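You operate a simulated robot arm through the tools that you are given. There is no shell and no other tool. Be economical: measure what you need, move in short steps, check, and stop when the job is done.

Carry out the task below with a simulated robot arm. There is one attempt and no reset: what you move stays moved.

Task
Put one of the tape tabs from the top of the winding bench on top of the steel weight. Take the tray on the top of the tank bench and put it away on the top of the side table. Put the chock on the top of the batch bench away on the top of the parts cart. Put the small coil on the top of the winding bench away on the top of the check bench. Put the tag labelled "Next" from the top of the winding bench on top of the carton there and the tag marked "31.0 mm" on the tag bundle. Fetch the tape roll from the top of the wall bench and set it on top of the spool on the top of the wall bench. Pull the high door open. Any order will do. Set down upright: chock.

It is judged by the outcome, as a careful person would: the job done as asked, and still so three seconds after it is handed in. It fails if anything else is knocked over, pushed out of place, dropped, spilled or broken.

Robot
A 7-joint arm with a two-finger parallel gripper on a trunk, on a base that drives. Base frame: it is fixed to the floor where the robot stands at the start and does not move with it; the origin is under the middle of the robot, x ahead of it, y to its left, z up; the surface under the hand at the start is at about z = 0.78. Units: m, degrees, N and s.
Its first joint turns from -166.0 to 166.0 degrees. Places, roughly: carton (6x17x12 cm) [1.4, -0.1, 0.8]; chock (6x6x8 cm) [7.5, 9.9, 0.7]; high door [0.8, -2, 1.7]; small coil [1.25, 0, 0.75]; spool [0.75, -2, 0.75]; steel weight [0.75, 0.25, 0.75]; tag [1, 0, 0.75]; tag bundle (10x5x3 cm) [0.9, 0.1, 0.8]; tape roll (6x6x3 cm) [1.6, -1.8, 0.8]; tape tab (4x2x2 cm) [0.6, 0.1, 0.8]; top of the check bench [1.4, 7.3, 0.8]; top of the parts cart [4.7, 9.2, 0.7]; top of the side table [1.4, 6.6, 0.7]; tray (25x13x2 cm) [7.4, 3.5, 0.6]. Payload 1.57 kg.
Tool frame: the origin (TCP) lies between the finger pads and is the grasp point; the fingertips stand 0.03 m ahead of it; z points along the fingers, y is the line along which they close. The gripper opens to 0.08 m. The fingers are 0.017 m wide and 0.012 m thick; the gripper's body (0.04 by 0.082 m) begins 0.08 m behind the TCP.
Orientation is that of the tool frame in the base frame, as [roll, pitch, yaw] about the fixed x, y, z axes, in that order (R = Rz(yaw) Ry(pitch) Rx(roll)). With the fingers straight down and closing along the base's y, the tool's x points along the base's -x, its y along +y and its z along -z.

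Tools
- The arm moves only by the tool jog_arm. Its argument "increments" is a list of rows, each a list of 7 numbers: the shift along the tool's x, y, z in cm, then the turn, a rotation vector about the tool's x, y, z in degrees, then the closure, from 0 (fully open) to 1 (shut). In form: [[tx, ty, tz, ax, ay, az, claw], ...]. A call has 1 to 20 rows; each row shifts and turns the commanded pose from where the row before left it, along the tool's axes as they then stand. Rows are played at 5 a second. More than 0.05 m and 8.6 degrees between two rows, or a gripper value outside its range, and nothing of the call is played. A pose out of reach is approached as far as the arm can. The call stops where the force on the tool passes 40 N (or 10 N more than at its start, if that is more) or the arm is blocked; 0.2 s more then pass. The fingers move at their own pace (about 0.153 m/s each) and stop on an object; they squeeze with about 30 N. The grip force told is the motor's: it shows also when the fingers shut on nothing. Time passes only in rows, and 0.2 s behind the last, so rows that do not move let the fingers close. The reply holds the time, the measured pose of the TCP, the force on the tool along the base axes, the opening and the grip force, in the units named above and with some noise, with the torque about the TCP (base axes, N m) and any sound that the robot's microphone picked up.
- Cameras (640 x 400 px; columns grow to the right, rows downward): "scene" is now at [-0.0025, 0.1773, 1.383]; the picture's right is [-0.08, -1.00, 0.00], its down [-0.52, 0.04, -0.86] and it looks along [0.85, -0.07, -0.52] (base axes); focal length 282 px, centre (320, 200). "wrist" rides on the gripper at [0.072, -0.007, -0.122] in the tool frame; the picture's right is [0.09, 1.00, 0.00], its down [-0.84, 0.08, -0.54] and it looks along [-0.54, 0.05, 0.84] (tool axes); focal length 238 px, centre (320, 200). There is no depth. A picture from a camera that has moved, and an enlarged one, comes with that camera's place and axes in the base frame and with its lens. The place of the scene camera against the robot may be out by one fixed shift of up to 0.018 m in any direction.
- snapshot(camera): a new picture of that camera. No time passes.
- base_move(legs): drives the robot by 1 to 6 legs, each [ahead, left, turn to the left] in m, m and degrees, along the robot's own axes; the way and the turn of a leg run together, so that a leg with both is an arc; at most 1.5 m and 180 degrees a leg. The arm and the cameras ride along, it lands a little off, and it stops where it bumps. It gives what a move gives.
- pan_tilt(pan, tilt): turns the head with the scene camera to pan (to the left, within 143 degrees either way) and tilt (down, from -29 to 69), counted from straight ahead of the robot. It gives what a move gives.
- enlarge(camera, box): a new picture of the part [left, top, right, bottom] of that camera's present view, enlarged. No time passes.
- sign_off(): hands the job in; it is judged then, once.

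Go step by step. Nothing tells you exact positions but the pictures and the camera data: compare them with the known pose of the tool, close in by small moves and look again before you grip or let go. The budget is 217 turns and 210 pictures, counting those below and the enlarged ones. Unless the task says otherwise, let go and move clear before handing in, and close with one line.

The tools are called after ">>>" by a JSON object that holds its "name" and its "arguments". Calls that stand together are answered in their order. jog_arm: Moves the arm, as the interface text tells. Its arguments: {"type":"object","properties":{"increments":{"type":"array","items":{"type":"array","items":{"type":"number"}}}},"required":["increments"]} The other tools are called the same way: base_move (legs) drives the base; pan_tilt (pan, tilt) turns the head that bears the scene camera; snapshot (camera) takes a picture; enlarge (camera, box) takes an enlarged picture of a part of a camera's view; sign_off () hands the job in.

At the start:

```text
time_s: 0.0
position: [0.6255, 0.0579, 1.0291]
tool_rot: [180.0, 0.0, 180.0]
wrist_force: [0.8, 0.0, -0.8]
ft_torque: [0.0, 0.01, 0.0]
opening: 0.0802
grasp_force: 0.0
robot x, y, heading: [-0.0008, 0.0014, 0.1]
head pan, tilt: [-4.4, 31.1]
```

scene: 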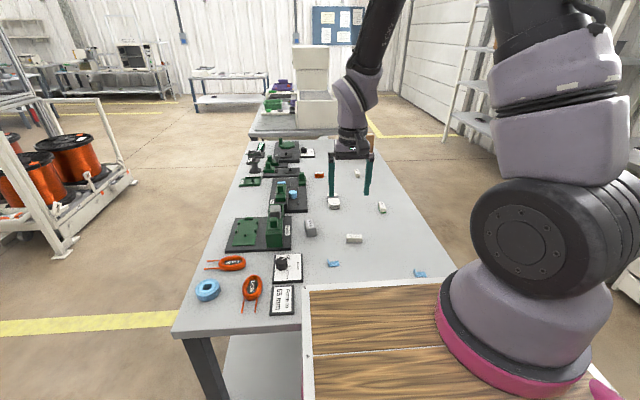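
wrist: 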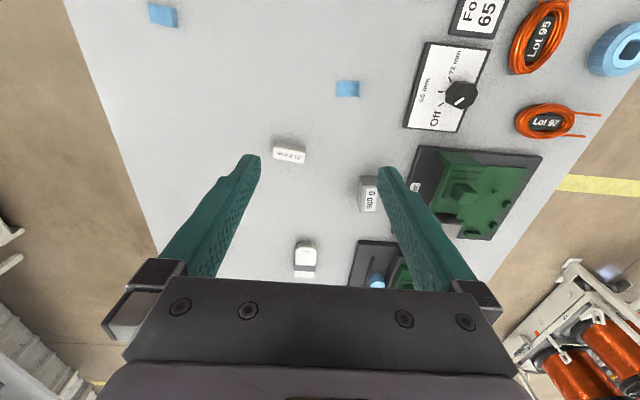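

I see the winding bench ahead with two blue tape tabs, tags, coils, and assorted fixtures. First I'll look closer to identify each item.

>>> {"name": "enlarge", "arguments": {"camera": "scene", "box": [180, 200, 440, 330]}}

>>> {"name": "enlarge", "arguments": {"camera": "scene", "box": [220, 80, 400, 215]}}

>>> {"name": "enlarge", "arguments": {"camera": "wrist", "box": [230, 0, 640, 300]}}

```text
2.46 times, centred on (310, 265) of scene
camera zoom: at [-0.0025, 0.1773, 1.383], right [-0.08, -1.0, 0.0], down [-0.52, 0.04, -0.86], along [0.85, -0.07, -0.52], focal length 693 px, centre (345, 40)
```

zoom: 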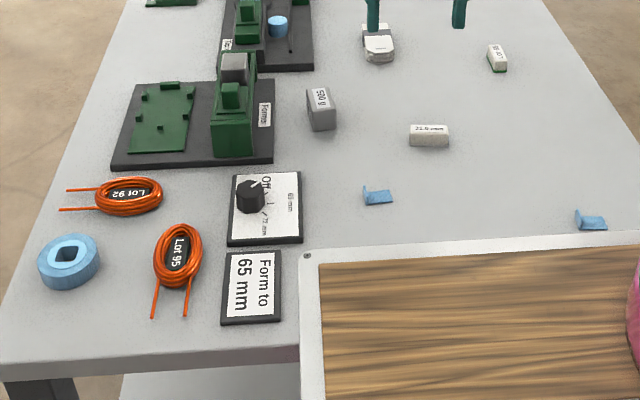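

```text
2.96 times, centred on (310, 148) of scene
camera zoom: at [-0.0025, 0.1773, 1.383], right [-0.08, -1.0, 0.0], down [-0.52, 0.04, -0.86], along [0.85, -0.07, -0.52], focal length 834 px, centre (350, 356)
```

zoom: 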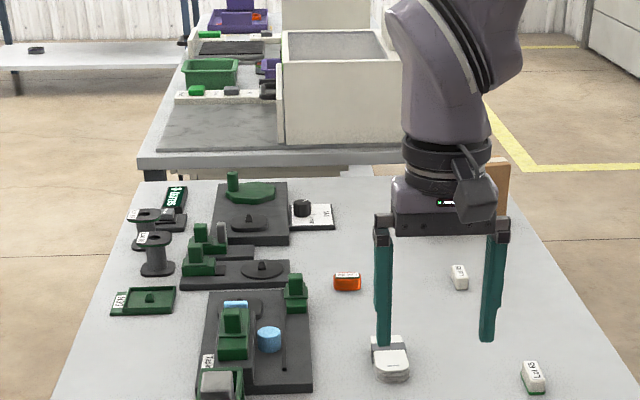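

```text
1.33 times, centred on (435, 150) of wrist
camera zoom: at [0.553, 0.0513, 1.1509], right [-0.09, 1.0, 0.0], down [0.84, 0.08, 0.54], along [0.54, 0.05, -0.84], focal length 318 px, centre (167, 267)
```

zoom: 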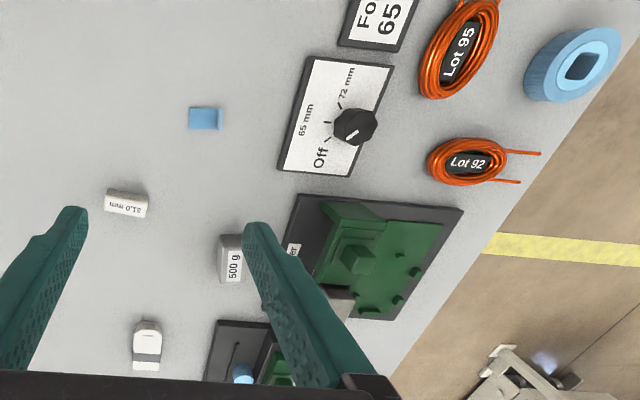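

>>> {"name": "pan_tilt", "arguments": {"pan": -70, "tilt": 20}}

>>> {"name": "snapshot", "arguments": {"camera": "scene"}}

>>> {"name": "pan_tilt", "arguments": {"pan": -35, "tilt": 25}}

>>> {"name": "snapshot", "arguments": {"camera": "scene"}}

>>> {"name": "pan_tilt", "arguments": {"pan": 70, "tilt": 15}}

>>> {"name": "snapshot", "arguments": {"camera": "scene"}}

```text
time_s: 1.4
position: [0.6247, 0.0579, 1.0287]
tool_rot: [179.9, 0.0, 179.9]
wrist_force: [-0.9, -0.6, -0.2]
ft_torque: [0.06, 0.01, 0.04]
opening: 0.0799
grasp_force: 0.1
robot x, y, heading: [-0.0012, -0.0013, -0.0]
head pan, tilt: [-70.0, 20.0]
```

```text
204 pictures are left
camera scene: at [-0.0603, 0.0968, 1.4008], right [-0.94, -0.34, 0.0], down [-0.12, 0.32, -0.94], along [0.32, -0.88, -0.34], focal length 282 px, centre (320, 200)
```

scene: 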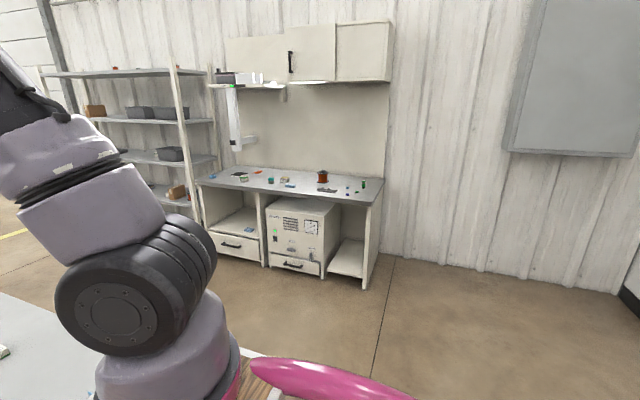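

```text
time_s: 2.4
position: [0.6247, 0.0594, 1.0293]
tool_rot: [-180.0, 0.0, -180.0]
wrist_force: [0.1, 0.8, 0.2]
ft_torque: [0.0, 0.0, -0.02]
opening: 0.0798
grasp_force: 0.2
robot x, y, heading: [-0.0018, -0.0003, -0.1]
head pan, tilt: [-35.0, 25.0]
```

```text
203 pictures are left
camera scene: at [-0.0168, 0.1314, 1.3928], right [-0.57, -0.82, 0.0], down [-0.35, 0.24, -0.91], along [0.74, -0.52, -0.42], focal length 282 px, centre (320, 200)
```

scene: 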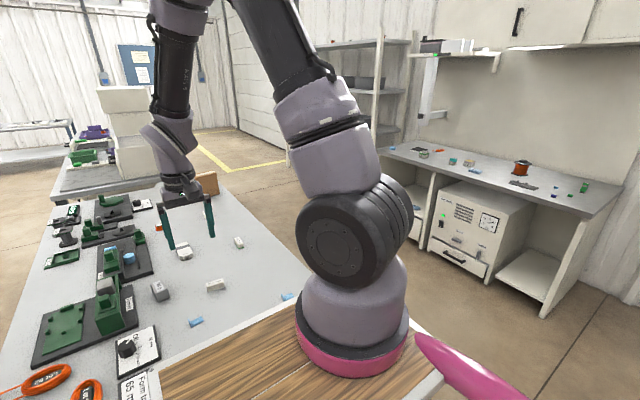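

```text
time_s: 4.2
position: [0.626, 0.0567, 1.0279]
tool_rot: [-180.0, 0.1, -180.0]
wrist_force: [-0.3, 0.3, -0.1]
ft_torque: [0.01, 0.01, 0.03]
opening: 0.0801
grasp_force: 0.1
robot x, y, heading: [-0.0037, -0.0017, 0.1]
head pan, tilt: [70.0, 15.0]
```

```text
202 pictures are left
camera scene: at [-0.0602, 0.272, 1.409], right [0.94, -0.34, 0.0], down [-0.09, -0.24, -0.97], along [0.33, 0.91, -0.26], focal length 282 px, centre (320, 200)
```

scene: 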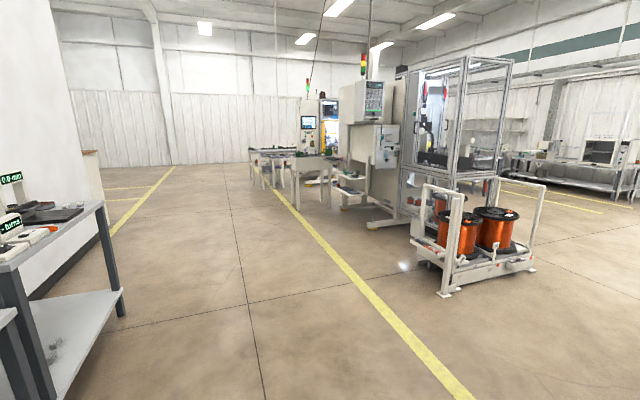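

>>> {"name": "pan_tilt", "arguments": {"pan": -5, "tilt": 35}}

>>> {"name": "jog_arm", "arguments": {"increments": [[2, 1.5, 4, 0, 0, 0, 0], [2, 1.5, 4, 0, 0, 0, 0], [0, 0, 3, 0, 0, 0, 0], [0, 0, 0, 0, 0, 0, 0]]}}

>>> {"name": "snapshot", "arguments": {"camera": "wrist"}}

>>> {"name": "snapshot", "arguments": {"camera": "scene"}}

```text
time_s: 5.7
position: [0.6255, 0.0573, 1.0278]
tool_rot: [180.0, 0.1, 180.0]
wrist_force: [0.1, -0.1, 0.4]
ft_torque: [0.01, -0.03, -0.01]
opening: 0.08
grasp_force: 0.0
robot x, y, heading: [-0.0008, 0.0005, 0.1]
head pan, tilt: [-5.0, 35.0]
```

```text
time_s: 6.7
position: [0.5831, 0.088, 0.9199]
tool_rot: [-179.9, 0.0, 180.0]
wrist_force: [0.4, -0.4, -1.0]
ft_torque: [0.0, 0.0, -0.03]
opening: 0.0797
grasp_force: 0.0
robot x, y, heading: [0.004, 0.0022, 0.0]
head pan, tilt: [-5.0, 35.0]
```

```text
201 pictures are left
camera wrist: at [0.5114, 0.0812, 1.0406], right [-0.09, 1.0, 0.0], down [0.84, 0.08, 0.54], along [0.54, 0.05, -0.84], focal length 238 px, centre (320, 200)
```

wrist: 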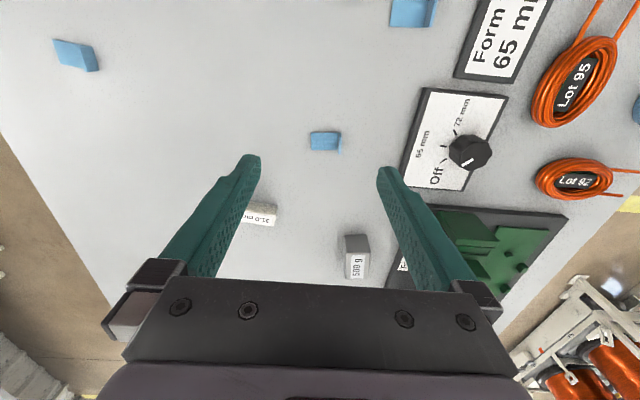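

```text
200 pictures are left
camera scene: at [-0.0046, 0.1766, 1.377], right [-0.09, -1.0, 0.0], down [-0.57, 0.05, -0.82], along [0.82, -0.07, -0.57], focal length 282 px, centre (320, 200)
```

scene: 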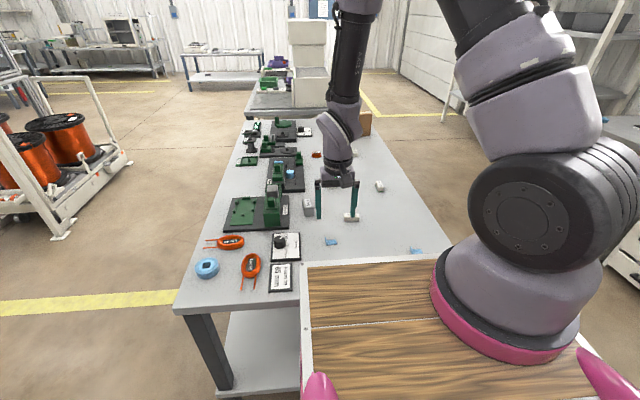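

>>> {"name": "enlarge", "arguments": {"camera": "wrist", "box": [240, 80, 400, 180]}}

>>> {"name": "enlarge", "arguments": {"camera": "scene", "box": [270, 180, 390, 255]}}

```text
4.00 times, centred on (320, 130) of wrist
camera zoom: at [0.5114, 0.0812, 1.0406], right [-0.09, 1.0, 0.0], down [0.84, 0.08, 0.54], along [0.54, 0.05, -0.84], focal length 953 px, centre (320, 480)
```

zoom: 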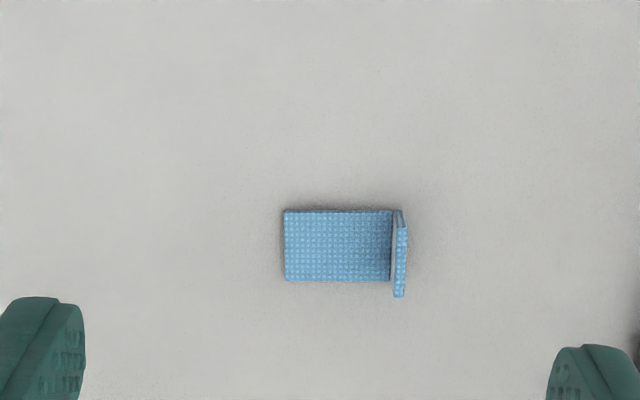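

```text
5.33 times, centred on (330, 218) of scene
camera zoom: at [-0.0046, 0.1766, 1.377], right [-0.09, -1.0, 0.0], down [-0.57, 0.05, -0.82], along [0.82, -0.07, -0.57], focal length 1502 px, centre (267, 107)
```

zoom: 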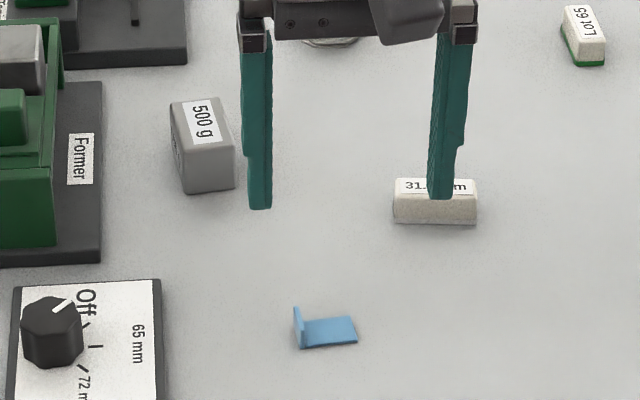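

>>> {"name": "jog_arm", "arguments": {"increments": [[-1.5, 2.2, 0, 0, 0, 0, 0.4], [0, 0, 4, 0, 0, 0, 0.4], [0, 0, 4, 0, 0, 0, 0.4], [0, 0, 0.5, 0, 0, 0, 0.4], [0, 0, 0, 0, 0, 0, 0.4]]}}

>>> {"name": "snapshot", "arguments": {"camera": "wrist"}}

>>> {"name": "enlarge", "arguments": {"camera": "scene", "box": [270, 200, 390, 275]}}

```text
time_s: 7.9
position: [0.5996, 0.1093, 0.835]
tool_rot: [-180.0, 0.0, 180.0]
wrist_force: [-0.9, -0.9, -0.3]
ft_torque: [0.01, 0.03, 0.0]
opening: 0.0478
grasp_force: 0.0
robot x, y, heading: [0.0018, -0.001, -0.1]
head pan, tilt: [-5.0, 35.0]
```

```text
197 pictures are left
camera wrist: at [0.5276, 0.1029, 0.956], right [-0.09, 1.0, 0.0], down [0.84, 0.08, 0.54], along [0.54, 0.05, -0.84], focal length 238 px, centre (320, 200)
```

wrist: 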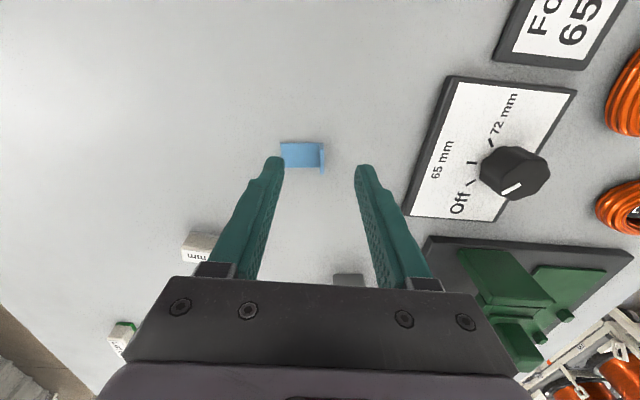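

```text
5.33 times, centred on (330, 238) of scene
camera zoom: at [-0.0045, 0.1766, 1.377], right [-0.09, -1.0, 0.0], down [-0.57, 0.05, -0.82], along [0.82, -0.07, -0.57], focal length 1502 px, centre (267, 0)
```

zoom: 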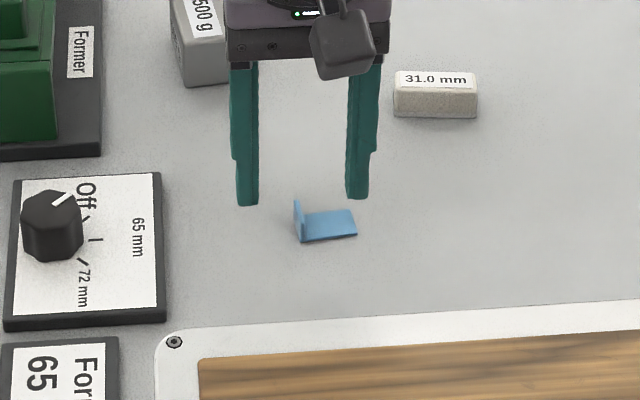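

>>> {"name": "jog_arm", "arguments": {"increments": [[0, 0.2, 1.0, 0, 0, 0, 0.4], [0, 0, 0.7, 0, 0, 0, 0.4], [0, 0, 0, 0, 0, 0, 0.4]]}}

>>> {"name": "enlarge", "arguments": {"camera": "wrist", "box": [240, 100, 400, 200]}}

>>> {"name": "enlarge", "arguments": {"camera": "scene", "box": [270, 200, 390, 275]}}

```text
time_s: 8.7
position: [0.6003, 0.1115, 0.8162]
tool_rot: [179.9, 0.0, -180.0]
wrist_force: [-1.8, -1.8, 0.9]
ft_torque: [-0.01, -0.03, 0.01]
opening: 0.0478
grasp_force: 0.1
robot x, y, heading: [-0.0025, 0.0008, 0.1]
head pan, tilt: [-5.0, 35.0]
```

```text
4.00 times, centred on (320, 150) of wrist
camera zoom: at [0.5285, 0.1055, 0.9381], right [-0.09, 1.0, 0.0], down [0.84, 0.08, 0.54], along [0.54, 0.05, -0.84], focal length 953 px, centre (320, 400)
```

zoom: 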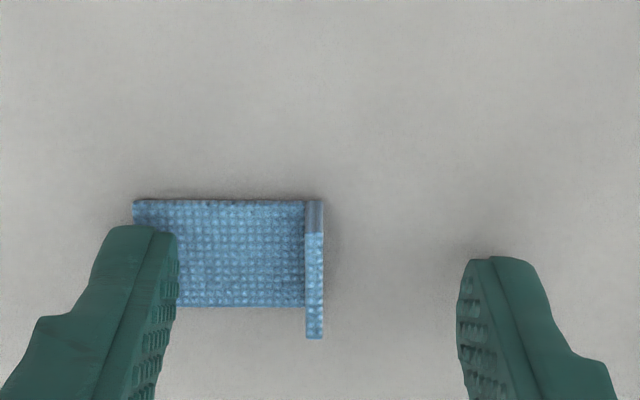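

```text
5.33 times, centred on (330, 238) of scene
camera zoom: at [-0.0045, 0.1766, 1.377], right [-0.09, -1.0, 0.0], down [-0.57, 0.05, -0.82], along [0.82, -0.07, -0.57], focal length 1502 px, centre (267, 0)
```

zoom: 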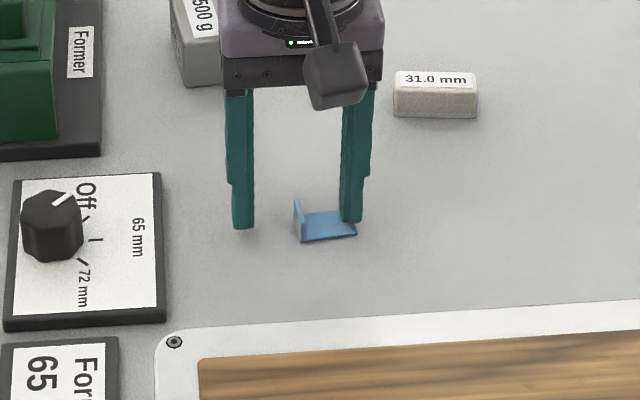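

>>> {"name": "jog_arm", "arguments": {"increments": [[0.2, 0, 0.2, 0, 0, 0, 0.7], [0, 0, 0, 0, 0, 0, 1], [0, 0, 0, 0, 0, 0, 1], [0, 0, -1, 0, 0, 0, 1], [0, 0, -2, 0, 0, 0, 1], [0, 0, 0, 0, 0, 0, 1]]}}

>>> {"name": "enlarge", "arguments": {"camera": "wrist", "box": [240, 100, 400, 200]}}

>>> {"name": "enlarge", "arguments": {"camera": "scene", "box": [270, 180, 390, 255]}}

```text
time_s: 10.1
position: [0.5987, 0.1131, 0.8455]
tool_rot: [180.0, -0.1, 180.0]
wrist_force: [-0.7, -1.3, 0.3]
ft_torque: [0.01, 0.0, -0.04]
opening: 0.0008
grasp_force: 22.6
robot x, y, heading: [-0.0035, 0.0005, 0.2]
head pan, tilt: [-5.0, 35.0]
```

```text
4.00 times, centred on (320, 150) of wrist
camera zoom: at [0.5263, 0.1055, 0.9672], right [-0.09, 1.0, 0.0], down [0.84, 0.08, 0.54], along [0.54, 0.05, -0.84], focal length 953 px, centre (320, 400)
```

zoom: 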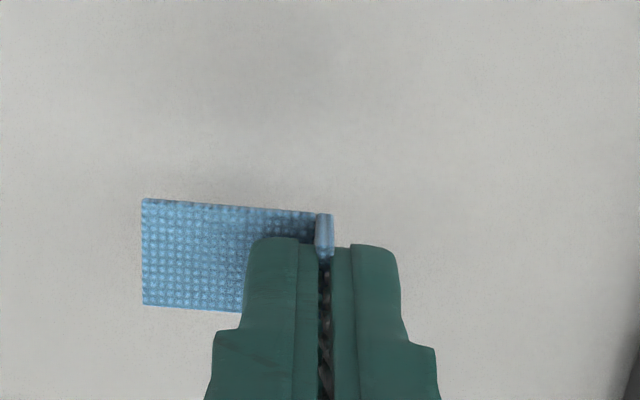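

```text
5.33 times, centred on (330, 218) of scene
camera zoom: at [-0.0045, 0.1766, 1.377], right [-0.09, -1.0, 0.0], down [-0.57, 0.05, -0.82], along [0.82, -0.07, -0.57], focal length 1502 px, centre (267, 107)
```

zoom: 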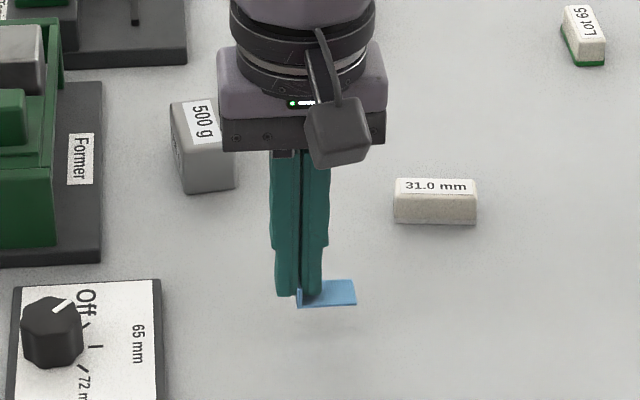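

>>> {"name": "jog_arm", "arguments": {"increments": [[-2, 1, -4, 0, 0, 0, 1], [-3, 2, -3, 0, 0, 0, 1], [-2, 1, 0, 0, 0, 0, 1], [0, 0, 0, 0, 0, 0, 1]]}}

>>> {"name": "snapshot", "arguments": {"camera": "wrist"}}

>>> {"name": "enlarge", "arguments": {"camera": "scene", "box": [270, 165, 390, 240]}}

```text
time_s: 11.1
position: [0.6697, 0.1518, 0.9161]
tool_rot: [-179.9, 0.0, -180.0]
wrist_force: [-0.2, 0.0, -0.7]
ft_torque: [0.03, 0.02, 0.03]
opening: 0.0005
grasp_force: 23.2
robot x, y, heading: [0.0018, -0.0057, 0.1]
head pan, tilt: [-5.0, 35.0]
```

```text
191 pictures are left
camera wrist: at [0.5976, 0.1454, 1.038], right [-0.09, 1.0, 0.0], down [0.84, 0.08, 0.54], along [0.54, 0.05, -0.84], focal length 238 px, centre (320, 200)
```

wrist: 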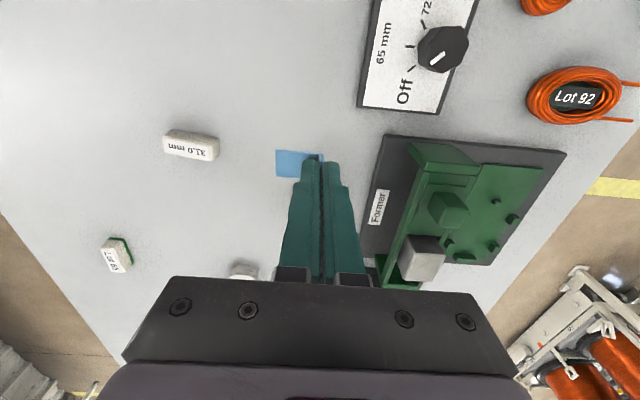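

```text
5.33 times, centred on (330, 202) of scene
camera zoom: at [-0.0045, 0.1766, 1.377], right [-0.09, -1.0, 0.0], down [-0.57, 0.05, -0.82], along [0.82, -0.07, -0.57], focal length 1502 px, centre (267, 187)
```

zoom: 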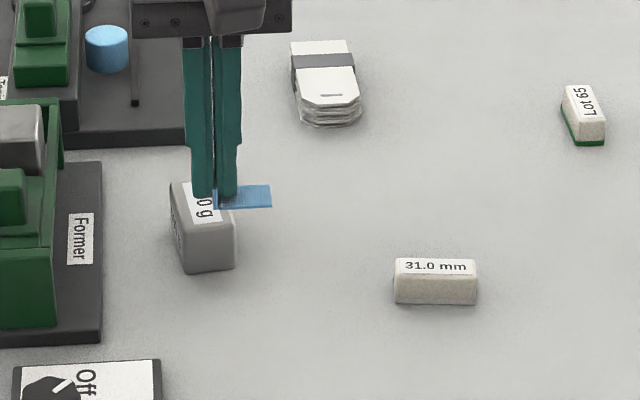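

>>> {"name": "jog_arm", "arguments": {"increments": [[0, -3, -2, 0, 0, -8, 1], [0, 0, 0, 0, 0, -8.5, 1], [0, 0, 0, 0, 0, -8.5, 1], [0, 0, 0, 0, 0, -8.5, 1], [0, 0, 0, 0, 0, -8.5, 1], [0, 0, 0, 0, 0, -8.5, 1], [0, 0, 0, 0, 0, -8.5, 1], [0, 0, 0, 0, 0, -8.5, 1], [0, 0, 0, 0, 0, -8.5, 1], [0, 0, 0, 0, 0, -8.5, 1], [0, 0, 0, 0, 0, 0, 1]]}}

>>> {"name": "snapshot", "arguments": {"camera": "wrist"}}

```text
time_s: 13.5
position: [0.6681, 0.1212, 0.9357]
tool_rot: [179.9, 0.1, -95.5]
wrist_force: [-0.1, -0.3, 0.6]
ft_torque: [0.01, 0.04, 0.01]
opening: 0.0006
grasp_force: 22.9
robot x, y, heading: [0.0004, 0.0017, 0.1]
head pan, tilt: [-5.0, 35.0]
```

```text
189 pictures are left
camera wrist: at [0.6679, 0.0494, 1.0568], right [-1.0, 0.0, 0.0], down [0.0, 0.84, 0.54], along [0.0, 0.54, -0.84], focal length 238 px, centre (320, 200)
```

wrist: 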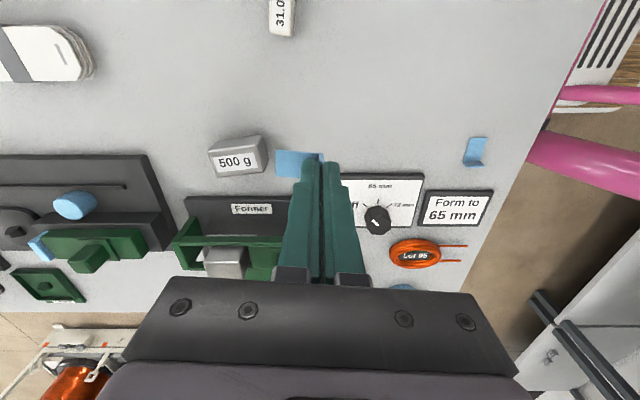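

>>> {"name": "enlarge", "arguments": {"camera": "wrist", "box": [200, 120, 360, 220]}}

```text
4.00 times, centred on (280, 170) of wrist
camera zoom: at [0.6679, 0.0494, 1.0568], right [-1.0, 0.0, 0.0], down [0.0, 0.84, 0.54], along [0.0, 0.54, -0.84], focal length 953 px, centre (480, 320)
```

zoom: 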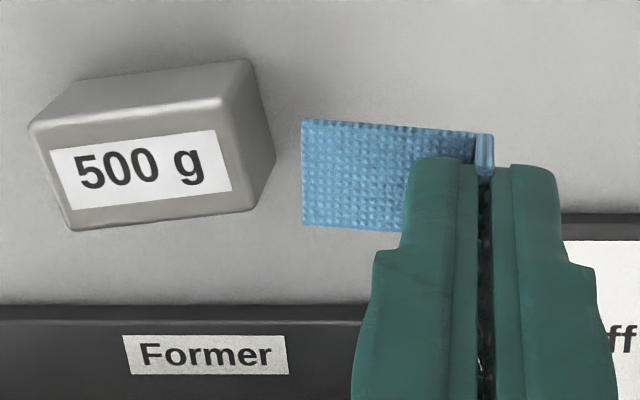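

>>> {"name": "jog_arm", "arguments": {"increments": [[0, 0, 0, 0, 0, -8, 1], [-1.5, -3.7, 0, 0, 0, 0, 1], [-1.5, -3.7, 0, 0, 0, 0, 1], [0, 0, 4, 0, 0, 0, 1], [0, 0, 2, 0, 0, 0, 1], [0, 0, 0, 0, 0, 0, 1]]}}

>>> {"name": "enlarge", "arguments": {"camera": "wrist", "box": [200, 120, 360, 220]}}

>>> {"name": "enlarge", "arguments": {"camera": "scene", "box": [250, 165, 370, 240]}}

```text
time_s: 14.9
position: [0.7413, 0.1558, 0.8753]
tool_rot: [-179.9, 0.0, -87.5]
wrist_force: [-0.4, 0.4, -0.6]
ft_torque: [0.02, -0.03, 0.03]
opening: 0.0007
grasp_force: 23.1
robot x, y, heading: [0.002, 0.0004, 0.0]
head pan, tilt: [-5.0, 35.0]
```

```text
4.00 times, centred on (280, 170) of wrist
camera zoom: at [0.751, 0.0838, 0.9972], right [-0.99, -0.14, 0.0], down [-0.11, 0.83, 0.54], along [-0.07, 0.54, -0.84], focal length 953 px, centre (480, 320)
```

zoom: 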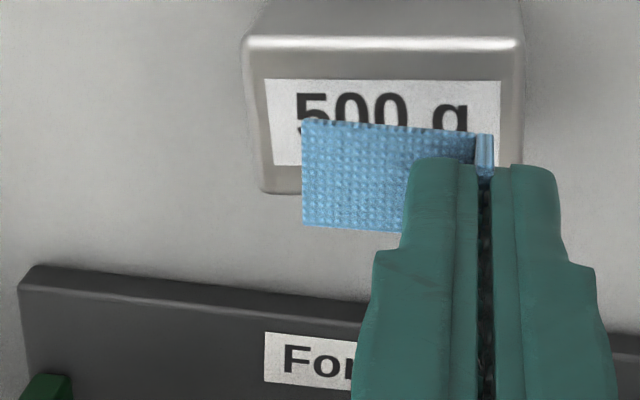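

```text
5.33 times, centred on (310, 202) of scene
camera zoom: at [-0.0045, 0.1766, 1.377], right [-0.09, -1.0, 0.0], down [-0.57, 0.05, -0.82], along [0.82, -0.07, -0.57], focal length 1502 px, centre (373, 187)
```

zoom: 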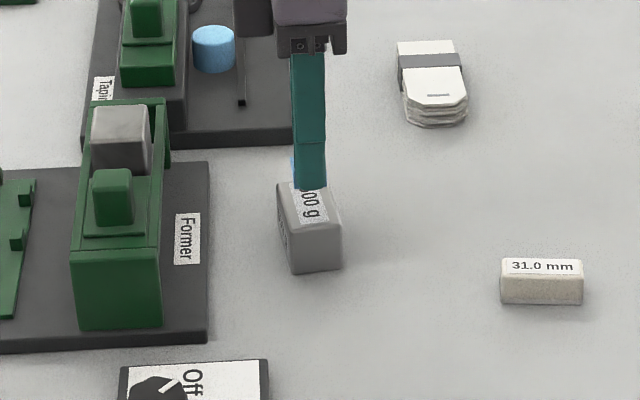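

>>> {"name": "jog_arm", "arguments": {"increments": [[0.3, -0.2, 1.2, 0, 0, 0, 1], [0, 0, 0.6, 0, 0, 0, 1], [0, 0, 0.3, 0, 0, 0, 1], [0, 0, 0.2, 0, 0, 0, 1], [0, 0, 0, 0, 0, 0, 1]]}}

>>> {"name": "enlarge", "arguments": {"camera": "wrist", "box": [200, 120, 360, 220]}}

>>> {"name": "enlarge", "arguments": {"camera": "scene", "box": [280, 185, 340, 225]}}

```text
time_s: 16.1
position: [0.7437, 0.1519, 0.8514]
tool_rot: [-180.0, 0.1, -87.5]
wrist_force: [-0.6, 0.2, -0.1]
ft_torque: [-0.01, 0.04, 0.0]
opening: 0.0007
grasp_force: 22.7
robot x, y, heading: [-0.0014, 0.0001, 0.1]
head pan, tilt: [-5.0, 35.0]
```

```text
4.00 times, centred on (280, 170) of wrist
camera zoom: at [0.7524, 0.0812, 0.974], right [-0.99, -0.14, 0.0], down [-0.11, 0.83, 0.54], along [-0.07, 0.54, -0.84], focal length 953 px, centre (480, 320)
```

zoom: 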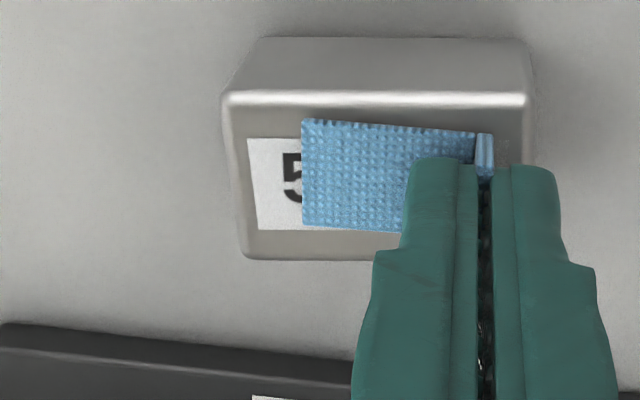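

```text
10.00 times, centred on (310, 205) of scene
camera zoom: at [-0.0045, 0.1766, 1.377], right [-0.09, -1.0, 0.0], down [-0.57, 0.05, -0.82], along [0.82, -0.07, -0.57], focal length 2815 px, centre (420, 150)
```

zoom: 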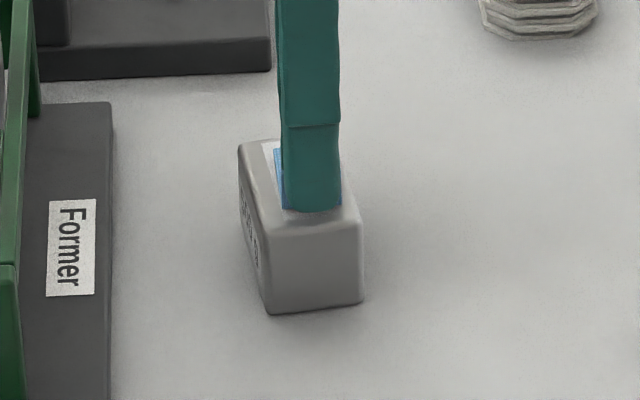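

>>> {"name": "jog_arm", "arguments": {"increments": [[0, 0, 0.2, 0, 0, 0, 1], [0, 0, 0, 0, 0, 0, 1]]}}

>>> {"name": "jog_arm", "arguments": {"increments": [[0, 0, 0.15, 0, 0, 0, 1], [0, 0, 0, 0, 0, 0, 1]]}}

>>> {"name": "enlarge", "arguments": {"camera": "scene", "box": [280, 185, 340, 225]}}

```text
time_s: 16.7
position: [0.743, 0.1524, 0.8517]
tool_rot: [179.9, 0.0, -87.5]
wrist_force: [-0.6, -1.2, 4.9]
ft_torque: [-0.04, 0.0, 0.01]
opening: 0.0006
grasp_force: 22.8
robot x, y, heading: [-0.0012, -0.0064, 0.2]
head pan, tilt: [-5.0, 35.0]
```

```text
time_s: 17.3
position: [0.7427, 0.1531, 0.8495]
tool_rot: [-179.9, 0.0, -87.5]
wrist_force: [-1.9, -1.8, 21.6]
ft_torque: [-0.06, 0.03, 0.0]
opening: 0.0006
grasp_force: 22.5
robot x, y, heading: [-0.001, 0.002, -0.1]
head pan, tilt: [-5.0, 35.0]
```

```text
10.00 times, centred on (310, 205) of scene
camera zoom: at [-0.0053, 0.1764, 1.377], right [-0.09, -1.0, 0.0], down [-0.57, 0.05, -0.82], along [0.82, -0.07, -0.57], focal length 2815 px, centre (420, 150)
```

zoom: 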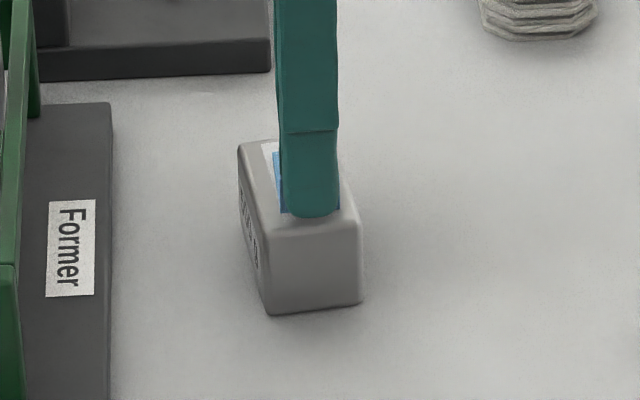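

>>> {"name": "jog_arm", "arguments": {"increments": [[0, 0, -0.2, 0, 0, 0, 1], [0, 0, 0, 0, 0, 0, 0.75], [0, 0, 0, 0, 0, 0, 0.65], [0, 0, -1, 0, 0, 0, 0.65], [0, 0, -4, 0, 0, 0, 0.65], [0, 0, -4, 0, 0, 0, 0.65], [0, 0, 0, 0, 0, 0, 0.65]]}}

>>> {"name": "snapshot", "arguments": {"camera": "wrist"}}

>>> {"name": "enlarge", "arguments": {"camera": "scene", "box": [280, 185, 340, 225]}}

```text
time_s: 18.9
position: [0.7434, 0.1514, 0.9416]
tool_rot: [179.9, 0.0, -87.5]
wrist_force: [0.3, 0.2, 0.4]
ft_torque: [0.01, 0.0, -0.01]
opening: 0.0282
grasp_force: 0.1
robot x, y, heading: [-0.0007, -0.002, -0.4]
head pan, tilt: [-5.0, 35.0]
```

```text
182 pictures are left
camera wrist: at [0.7529, 0.0807, 1.0631], right [-0.99, -0.14, 0.0], down [-0.11, 0.83, 0.54], along [-0.07, 0.54, -0.84], focal length 238 px, centre (320, 200)
```

wrist: 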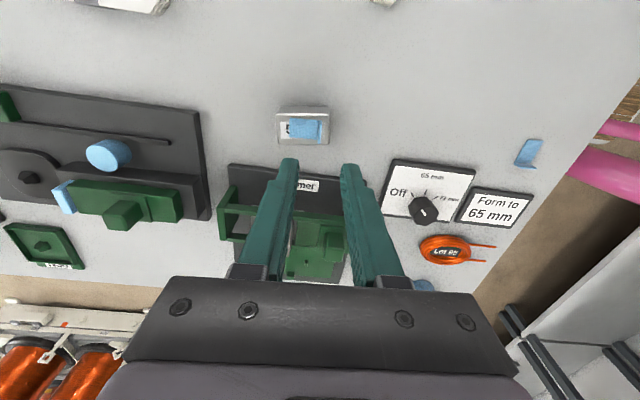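

```text
10.00 times, centred on (310, 205) of scene
camera zoom: at [-0.0044, 0.1766, 1.377], right [-0.09, -1.0, 0.0], down [-0.57, 0.05, -0.82], along [0.82, -0.07, -0.57], focal length 2815 px, centre (420, 150)
```

zoom: 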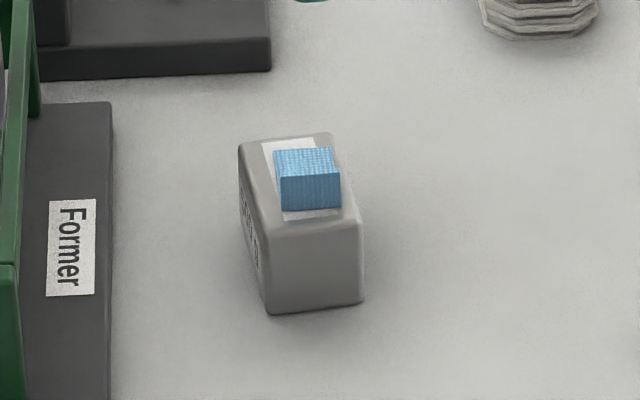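

The tab lies flat on the weight. Next the "31.0 mm" tag at about (0.70, 0.014); moving over it.

>>> {"name": "jog_arm", "arguments": {"increments": [[4.4, 1.6, 0, 0, 0, 0, 0], [4.5, 1.6, 0, 0, 0, 0, 0], [4.5, 1.7, 2, 0, 0, 0, 0], [0, 0, 0, 0, 0, 0, 0]]}}

>>> {"name": "snapshot", "arguments": {"camera": "wrist"}}

>>> {"name": "enlarge", "arguments": {"camera": "wrist", "box": [240, 100, 400, 200]}}

>>> {"name": "snapshot", "arguments": {"camera": "scene"}}

```text
refused: row 3 steps farther than a row can; nothing moved
```

```text
180 pictures are left
camera wrist: at [0.7529, 0.0807, 1.0631], right [-0.99, -0.14, 0.0], down [-0.11, 0.83, 0.54], along [-0.07, 0.54, -0.84], focal length 238 px, centre (320, 200)
```

wrist: 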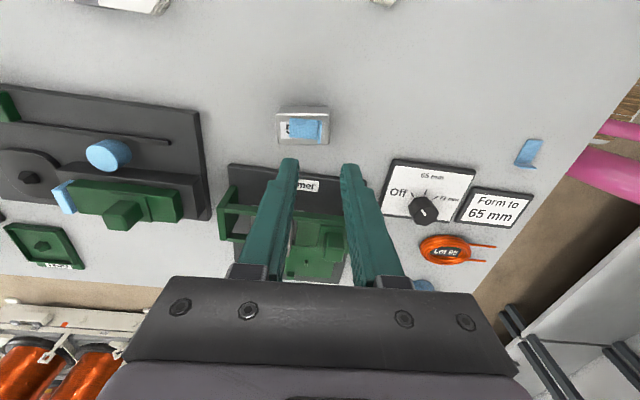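

```text
4.00 times, centred on (320, 150) of wrist
camera zoom: at [0.7529, 0.0807, 1.0631], right [-0.99, -0.14, 0.0], down [-0.11, 0.83, 0.54], along [-0.07, 0.54, -0.84], focal length 953 px, centre (320, 400)
```

zoom: 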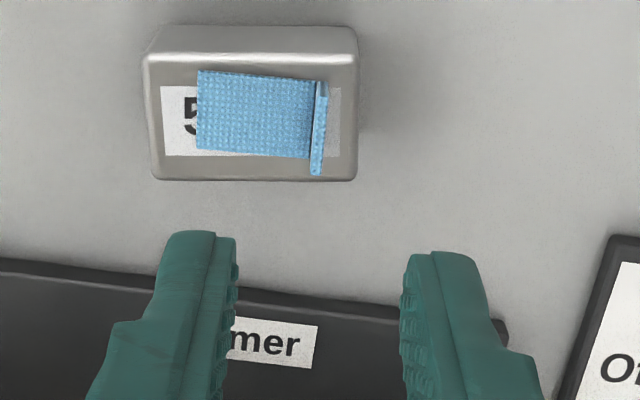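

```text
178 pictures are left
camera scene: at [-0.0044, 0.1766, 1.377], right [-0.09, -1.0, 0.0], down [-0.57, 0.05, -0.82], along [0.82, -0.07, -0.57], focal length 282 px, centre (320, 200)
```

scene: 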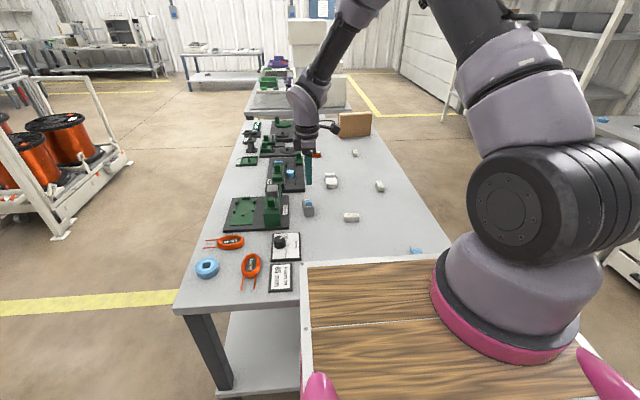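

>>> {"name": "jog_arm", "arguments": {"increments": [[3.4, 1.2, 0, 0, 0, 0, 0.2], [3.4, 1.2, 0, 0, 0, 0, 0.2], [3.4, 1.3, 1, 0, 0, 0, 0.2], [3.2, 1.2, 1, 0, 0, 0, 0.2], [0, 0, 0, 0, 0, 0, 0.2]]}}

>>> {"name": "snapshot", "arguments": {"camera": "wrist"}}

>>> {"name": "enlarge", "arguments": {"camera": "scene", "box": [300, 110, 400, 190]}}

```text
time_s: 20.1
position: [0.7005, 0.0158, 0.92]
tool_rot: [-180.0, 0.1, -87.4]
wrist_force: [0.2, 0.4, -0.3]
ft_torque: [-0.03, -0.03, -0.04]
opening: 0.0639
grasp_force: 0.2
robot x, y, heading: [0.002, -0.0012, -0.2]
head pan, tilt: [-5.0, 35.0]
```

```text
177 pictures are left
camera wrist: at [0.7094, -0.0564, 1.0422], right [-0.99, -0.14, 0.0], down [-0.11, 0.83, 0.54], along [-0.07, 0.54, -0.84], focal length 238 px, centre (320, 200)
```

wrist: 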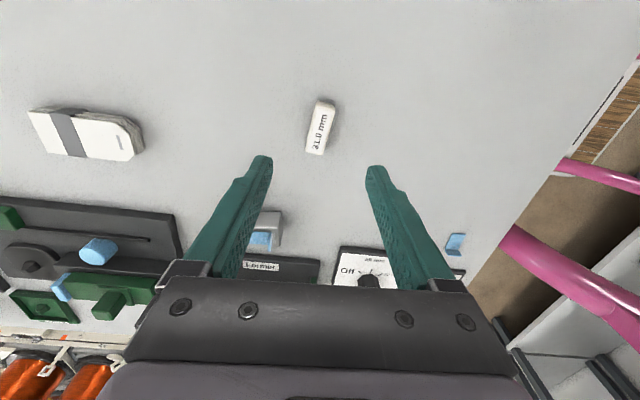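

```text
5.00 times, centred on (350, 150) of scene
camera zoom: at [-0.0045, 0.1766, 1.377], right [-0.09, -1.0, 0.0], down [-0.57, 0.05, -0.82], along [0.82, -0.07, -0.57], focal length 1408 px, centre (170, 450)
```

zoom: 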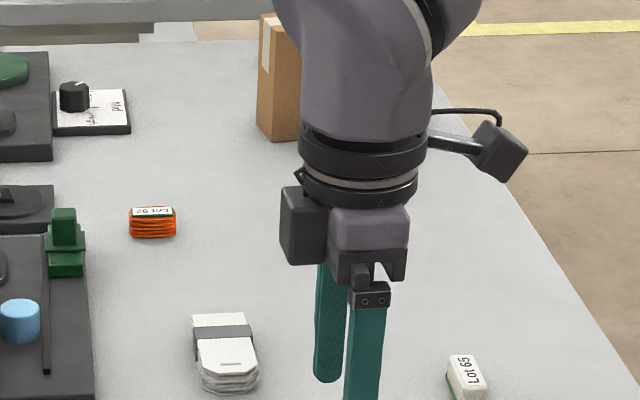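

>>> {"name": "jog_arm", "arguments": {"increments": [[0.2, 0, 0, 0, 0, 6, 0.2], [0, 0, 4, 0, 0, 0, 0.2], [0, 0, 3, 0, 0, 0, 0.2], [0, 0, 0, 0, 0, 0, 0.2]]}}

>>> {"name": "enlarge", "arguments": {"camera": "wrist", "box": [240, 80, 400, 180]}}

```text
time_s: 21.1
position: [0.7001, 0.0127, 0.8503]
tool_rot: [180.0, 0.0, -93.5]
wrist_force: [0.3, -0.1, 0.1]
ft_torque: [0.01, -0.01, 0.02]
opening: 0.0641
grasp_force: 0.0
robot x, y, heading: [0.0026, -0.0012, -0.1]
head pan, tilt: [-5.0, 35.0]
```

```text
4.00 times, centred on (320, 130) of wrist
camera zoom: at [0.7026, -0.0589, 0.9717], right [-1.0, -0.03, 0.0], down [-0.03, 0.84, 0.54], along [-0.02, 0.54, -0.84], focal length 953 px, centre (320, 480)
```

zoom: 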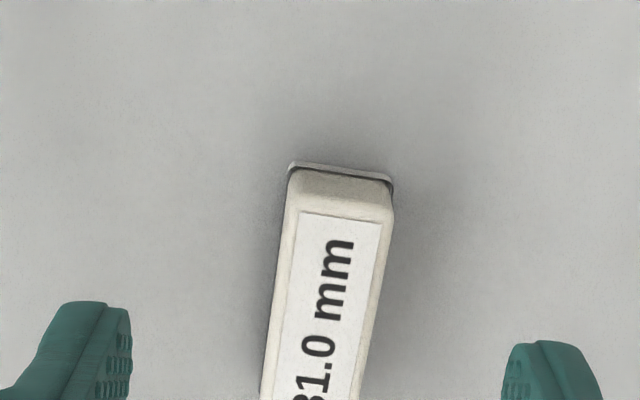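

>>> {"name": "jog_arm", "arguments": {"increments": [[0, 0, 2, 0, 0, 0, 0.2], [0, 0, 1.3, 0, 0, 0, 0.2], [0, 0, 0, 0, 0, 0, 0.6], [0, 0, 0, 0, 0, 0, 1], [0, 0, 0, 0, 0, 0, 1]]}}

>>> {"name": "snapshot", "arguments": {"camera": "wrist"}}

```text
time_s: 22.3
position: [0.6989, 0.0145, 0.816]
tool_rot: [-179.9, 0.0, -93.5]
wrist_force: [-0.8, 0.7, -0.3]
ft_torque: [0.01, 0.01, 0.0]
opening: 0.0186
grasp_force: 30.6
robot x, y, heading: [-0.0008, -0.0006, -0.1]
head pan, tilt: [-5.0, 35.0]
```

```text
174 pictures are left
camera wrist: at [0.7016, -0.0572, 0.938], right [-1.0, -0.03, 0.0], down [-0.03, 0.84, 0.54], along [-0.02, 0.54, -0.84], focal length 238 px, centre (320, 200)
```

wrist: 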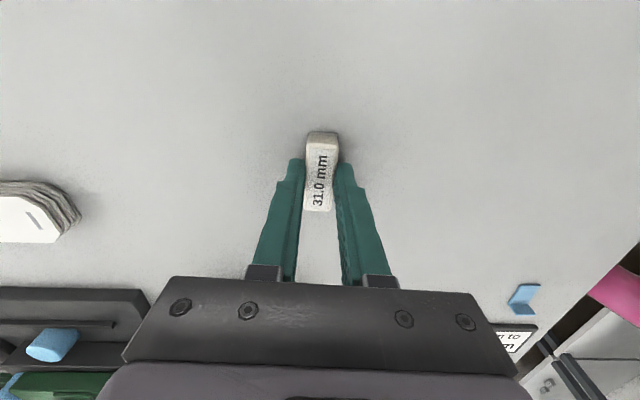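

>>> {"name": "jog_arm", "arguments": {"increments": [[0, 0, -3, 0, 0, 0, 1], [0, 0, -4, 0, 0, 0, 1], [0, -3, -3.5, 0, 0, 0, 1], [0, -4.5, 0, 0, 0, 0, 1], [0.2, -4.5, 0, 0, 0, 0, 1], [0.2, -4.5, 0, 0, 0, 0, 1], [0, 0, 0, 0, 0, 0, 1]]}}

>>> {"name": "snapshot", "arguments": {"camera": "wrist"}}

>>> {"name": "enlarge", "arguments": {"camera": "scene", "box": [290, 140, 410, 220]}}

```text
time_s: 23.9
position: [0.8668, -0.0009, 0.9243]
tool_rot: [-179.9, 0.0, -93.6]
wrist_force: [-0.4, 0.2, 0.1]
ft_torque: [0.02, 0.0, -0.01]
opening: 0.0187
grasp_force: 29.9
robot x, y, heading: [-0.0016, -0.001, -0.1]
head pan, tilt: [-5.0, 35.0]
```

```text
173 pictures are left
camera wrist: at [0.8687, -0.0728, 1.0455], right [-1.0, -0.03, 0.0], down [-0.03, 0.84, 0.54], along [-0.02, 0.54, -0.84], focal length 238 px, centre (320, 200)
```

wrist: 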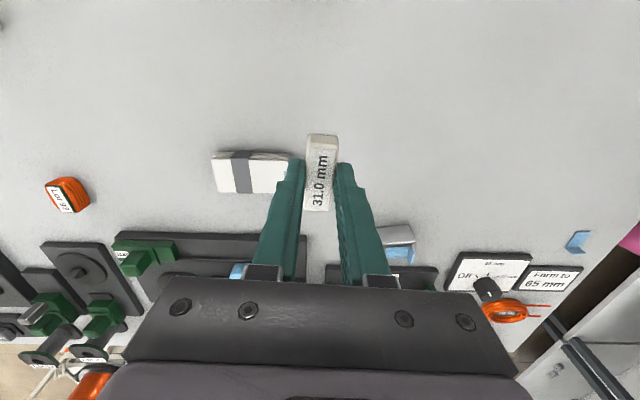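

```text
5.00 times, centred on (350, 180) of scene
camera zoom: at [-0.0046, 0.1766, 1.377], right [-0.09, -1.0, 0.0], down [-0.57, 0.05, -0.82], along [0.82, -0.07, -0.57], focal length 1408 px, centre (170, 300)
```

zoom: 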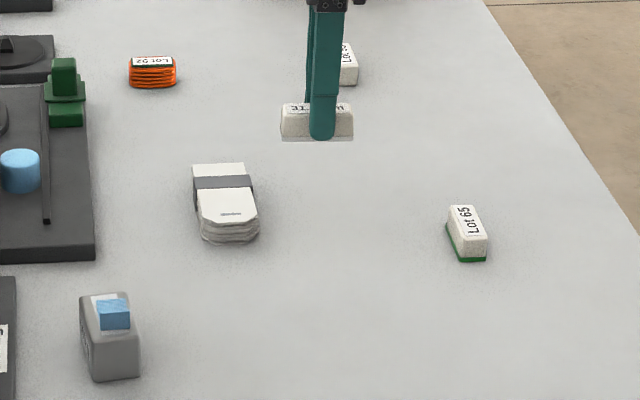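

>>> {"name": "jog_arm", "arguments": {"increments": [[-2.7, -3.1, 0, 0, 0, 0, 1], [-2.7, -3.1, 0, 0, 0, 0, 1], [0, 0, 3.5, 0, 0, 0, 1], [0, 0, 2, 0, 0, 0, 1], [0, 0, 0, 0, 0, 0, 1]]}}

>>> {"name": "snapshot", "arguments": {"camera": "wrist"}}

>>> {"name": "enlarge", "arguments": {"camera": "scene", "box": [290, 150, 390, 215]}}

```text
time_s: 25.1
position: [0.9306, 0.0522, 0.8668]
tool_rot: [-180.0, 0.0, -93.6]
wrist_force: [-0.1, -0.4, 0.1]
ft_torque: [0.02, 0.02, 0.02]
opening: 0.0187
grasp_force: 29.9
robot x, y, heading: [-0.0021, -0.0028, 0.0]
head pan, tilt: [-5.0, 35.0]
```

```text
171 pictures are left
camera wrist: at [0.9323, -0.0201, 0.9898], right [-1.0, -0.03, 0.0], down [-0.03, 0.84, 0.54], along [-0.02, 0.54, -0.84], focal length 238 px, centre (320, 200)
```

wrist: 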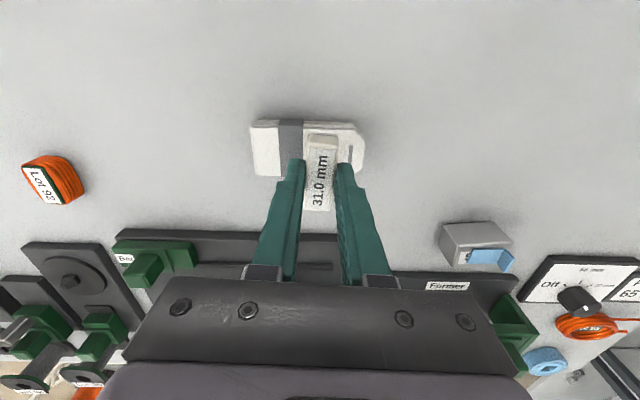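

```text
6.15 times, centred on (340, 182) of scene
camera zoom: at [-0.0045, 0.1766, 1.377], right [-0.09, -1.0, 0.0], down [-0.57, 0.05, -0.82], along [0.82, -0.07, -0.57], focal length 1732 px, centre (197, 308)
```

zoom: 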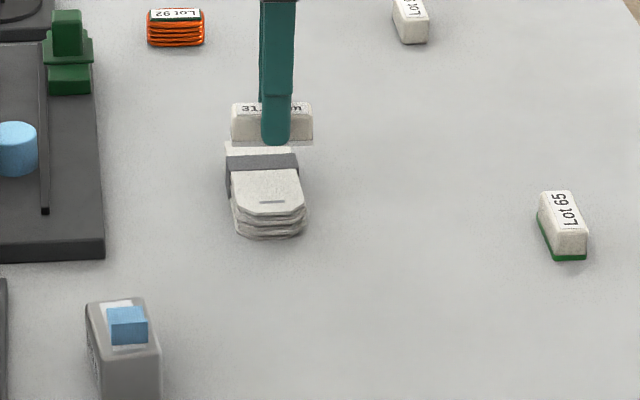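

>>> {"name": "jog_arm", "arguments": {"increments": [[0.3, -0.6, 0.8, 0, 0, 0, 1], [0, 0, 0.5, 0, 0, 0, 1], [0, 0, 0.3, 0, 0, 0, 1], [0, 0, 0, 0, 0, 0, 1]]}}

>>> {"name": "jog_arm", "arguments": {"increments": [[0, 0, 0.2, 0, 0, 0, 1], [0, 0, 0, 0, 0, 0, 1]]}}

>>> {"name": "enlarge", "arguments": {"camera": "scene", "box": [310, 160, 370, 200]}}

```text
time_s: 26.1
position: [0.9348, 0.0481, 0.8517]
tool_rot: [180.0, 0.1, -93.5]
wrist_force: [-0.5, 1.0, -1.0]
ft_torque: [-0.01, -0.01, 0.02]
opening: 0.0182
grasp_force: 30.2
robot x, y, heading: [0.0009, -0.0034, 0.1]
head pan, tilt: [-5.0, 35.0]
```

```text
time_s: 26.7
position: [0.9351, 0.047, 0.8495]
tool_rot: [-180.0, 0.0, -93.5]
wrist_force: [0.0, -0.2, -0.8]
ft_torque: [0.0, 0.0, 0.0]
opening: 0.0184
grasp_force: 29.8
robot x, y, heading: [-0.0017, 0.0006, -0.0]
head pan, tilt: [-5.0, 35.0]
```

```text
10.00 times, centred on (340, 180) of scene
camera zoom: at [-0.0045, 0.1766, 1.377], right [-0.09, -1.0, 0.0], down [-0.57, 0.05, -0.82], along [0.82, -0.07, -0.57], focal length 2815 px, centre (120, 400)
```

zoom: 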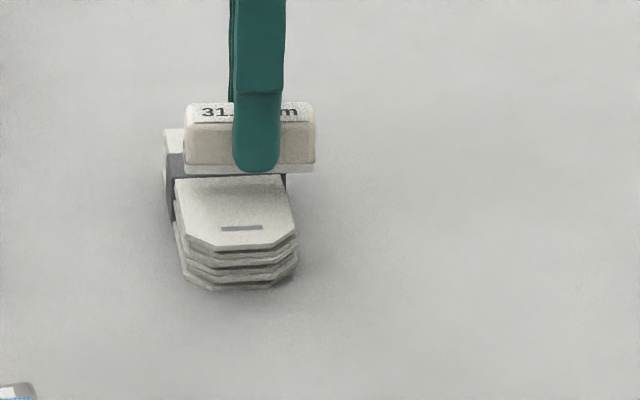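

>>> {"name": "jog_arm", "arguments": {"increments": [[-0.5, 0, 0, 0, 0, 0, 1], [0, 0, 0.25, 0, 0, 0, 1], [0, 0, 0, 0, 0, 0, 1]]}}

>>> {"name": "enlarge", "arguments": {"camera": "wrist", "box": [240, 100, 400, 200]}}

>>> {"name": "enlarge", "arguments": {"camera": "scene", "box": [310, 160, 370, 200]}}

```text
time_s: 27.5
position: [0.9362, 0.0533, 0.847]
tool_rot: [180.0, 0.0, -93.5]
wrist_force: [-0.2, 0.2, 0.1]
ft_torque: [-0.01, 0.0, 0.0]
opening: 0.0185
grasp_force: 30.2
robot x, y, heading: [0.0002, 0.0003, -0.1]
head pan, tilt: [-5.0, 35.0]
```

```text
4.00 times, centred on (320, 150) of wrist
camera zoom: at [0.9375, -0.0195, 0.9689], right [-1.0, -0.03, 0.0], down [-0.03, 0.84, 0.54], along [-0.02, 0.54, -0.84], focal length 953 px, centre (320, 400)
```

zoom: 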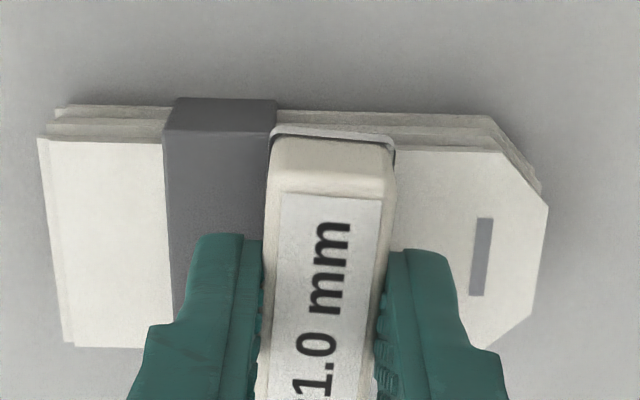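

```text
10.00 times, centred on (340, 180) of scene
camera zoom: at [-0.0045, 0.1766, 1.377], right [-0.09, -1.0, 0.0], down [-0.57, 0.05, -0.82], along [0.82, -0.07, -0.57], focal length 2815 px, centre (120, 400)
```

zoom: 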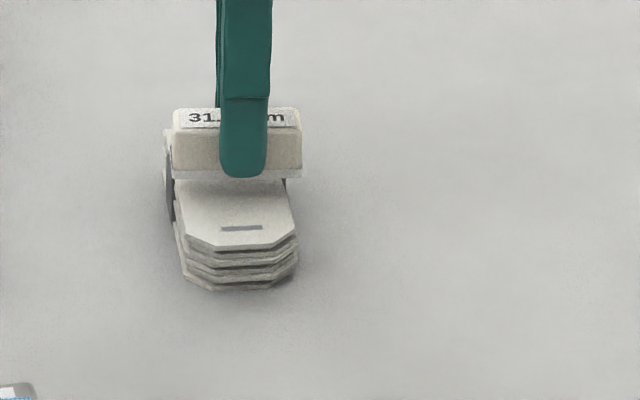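

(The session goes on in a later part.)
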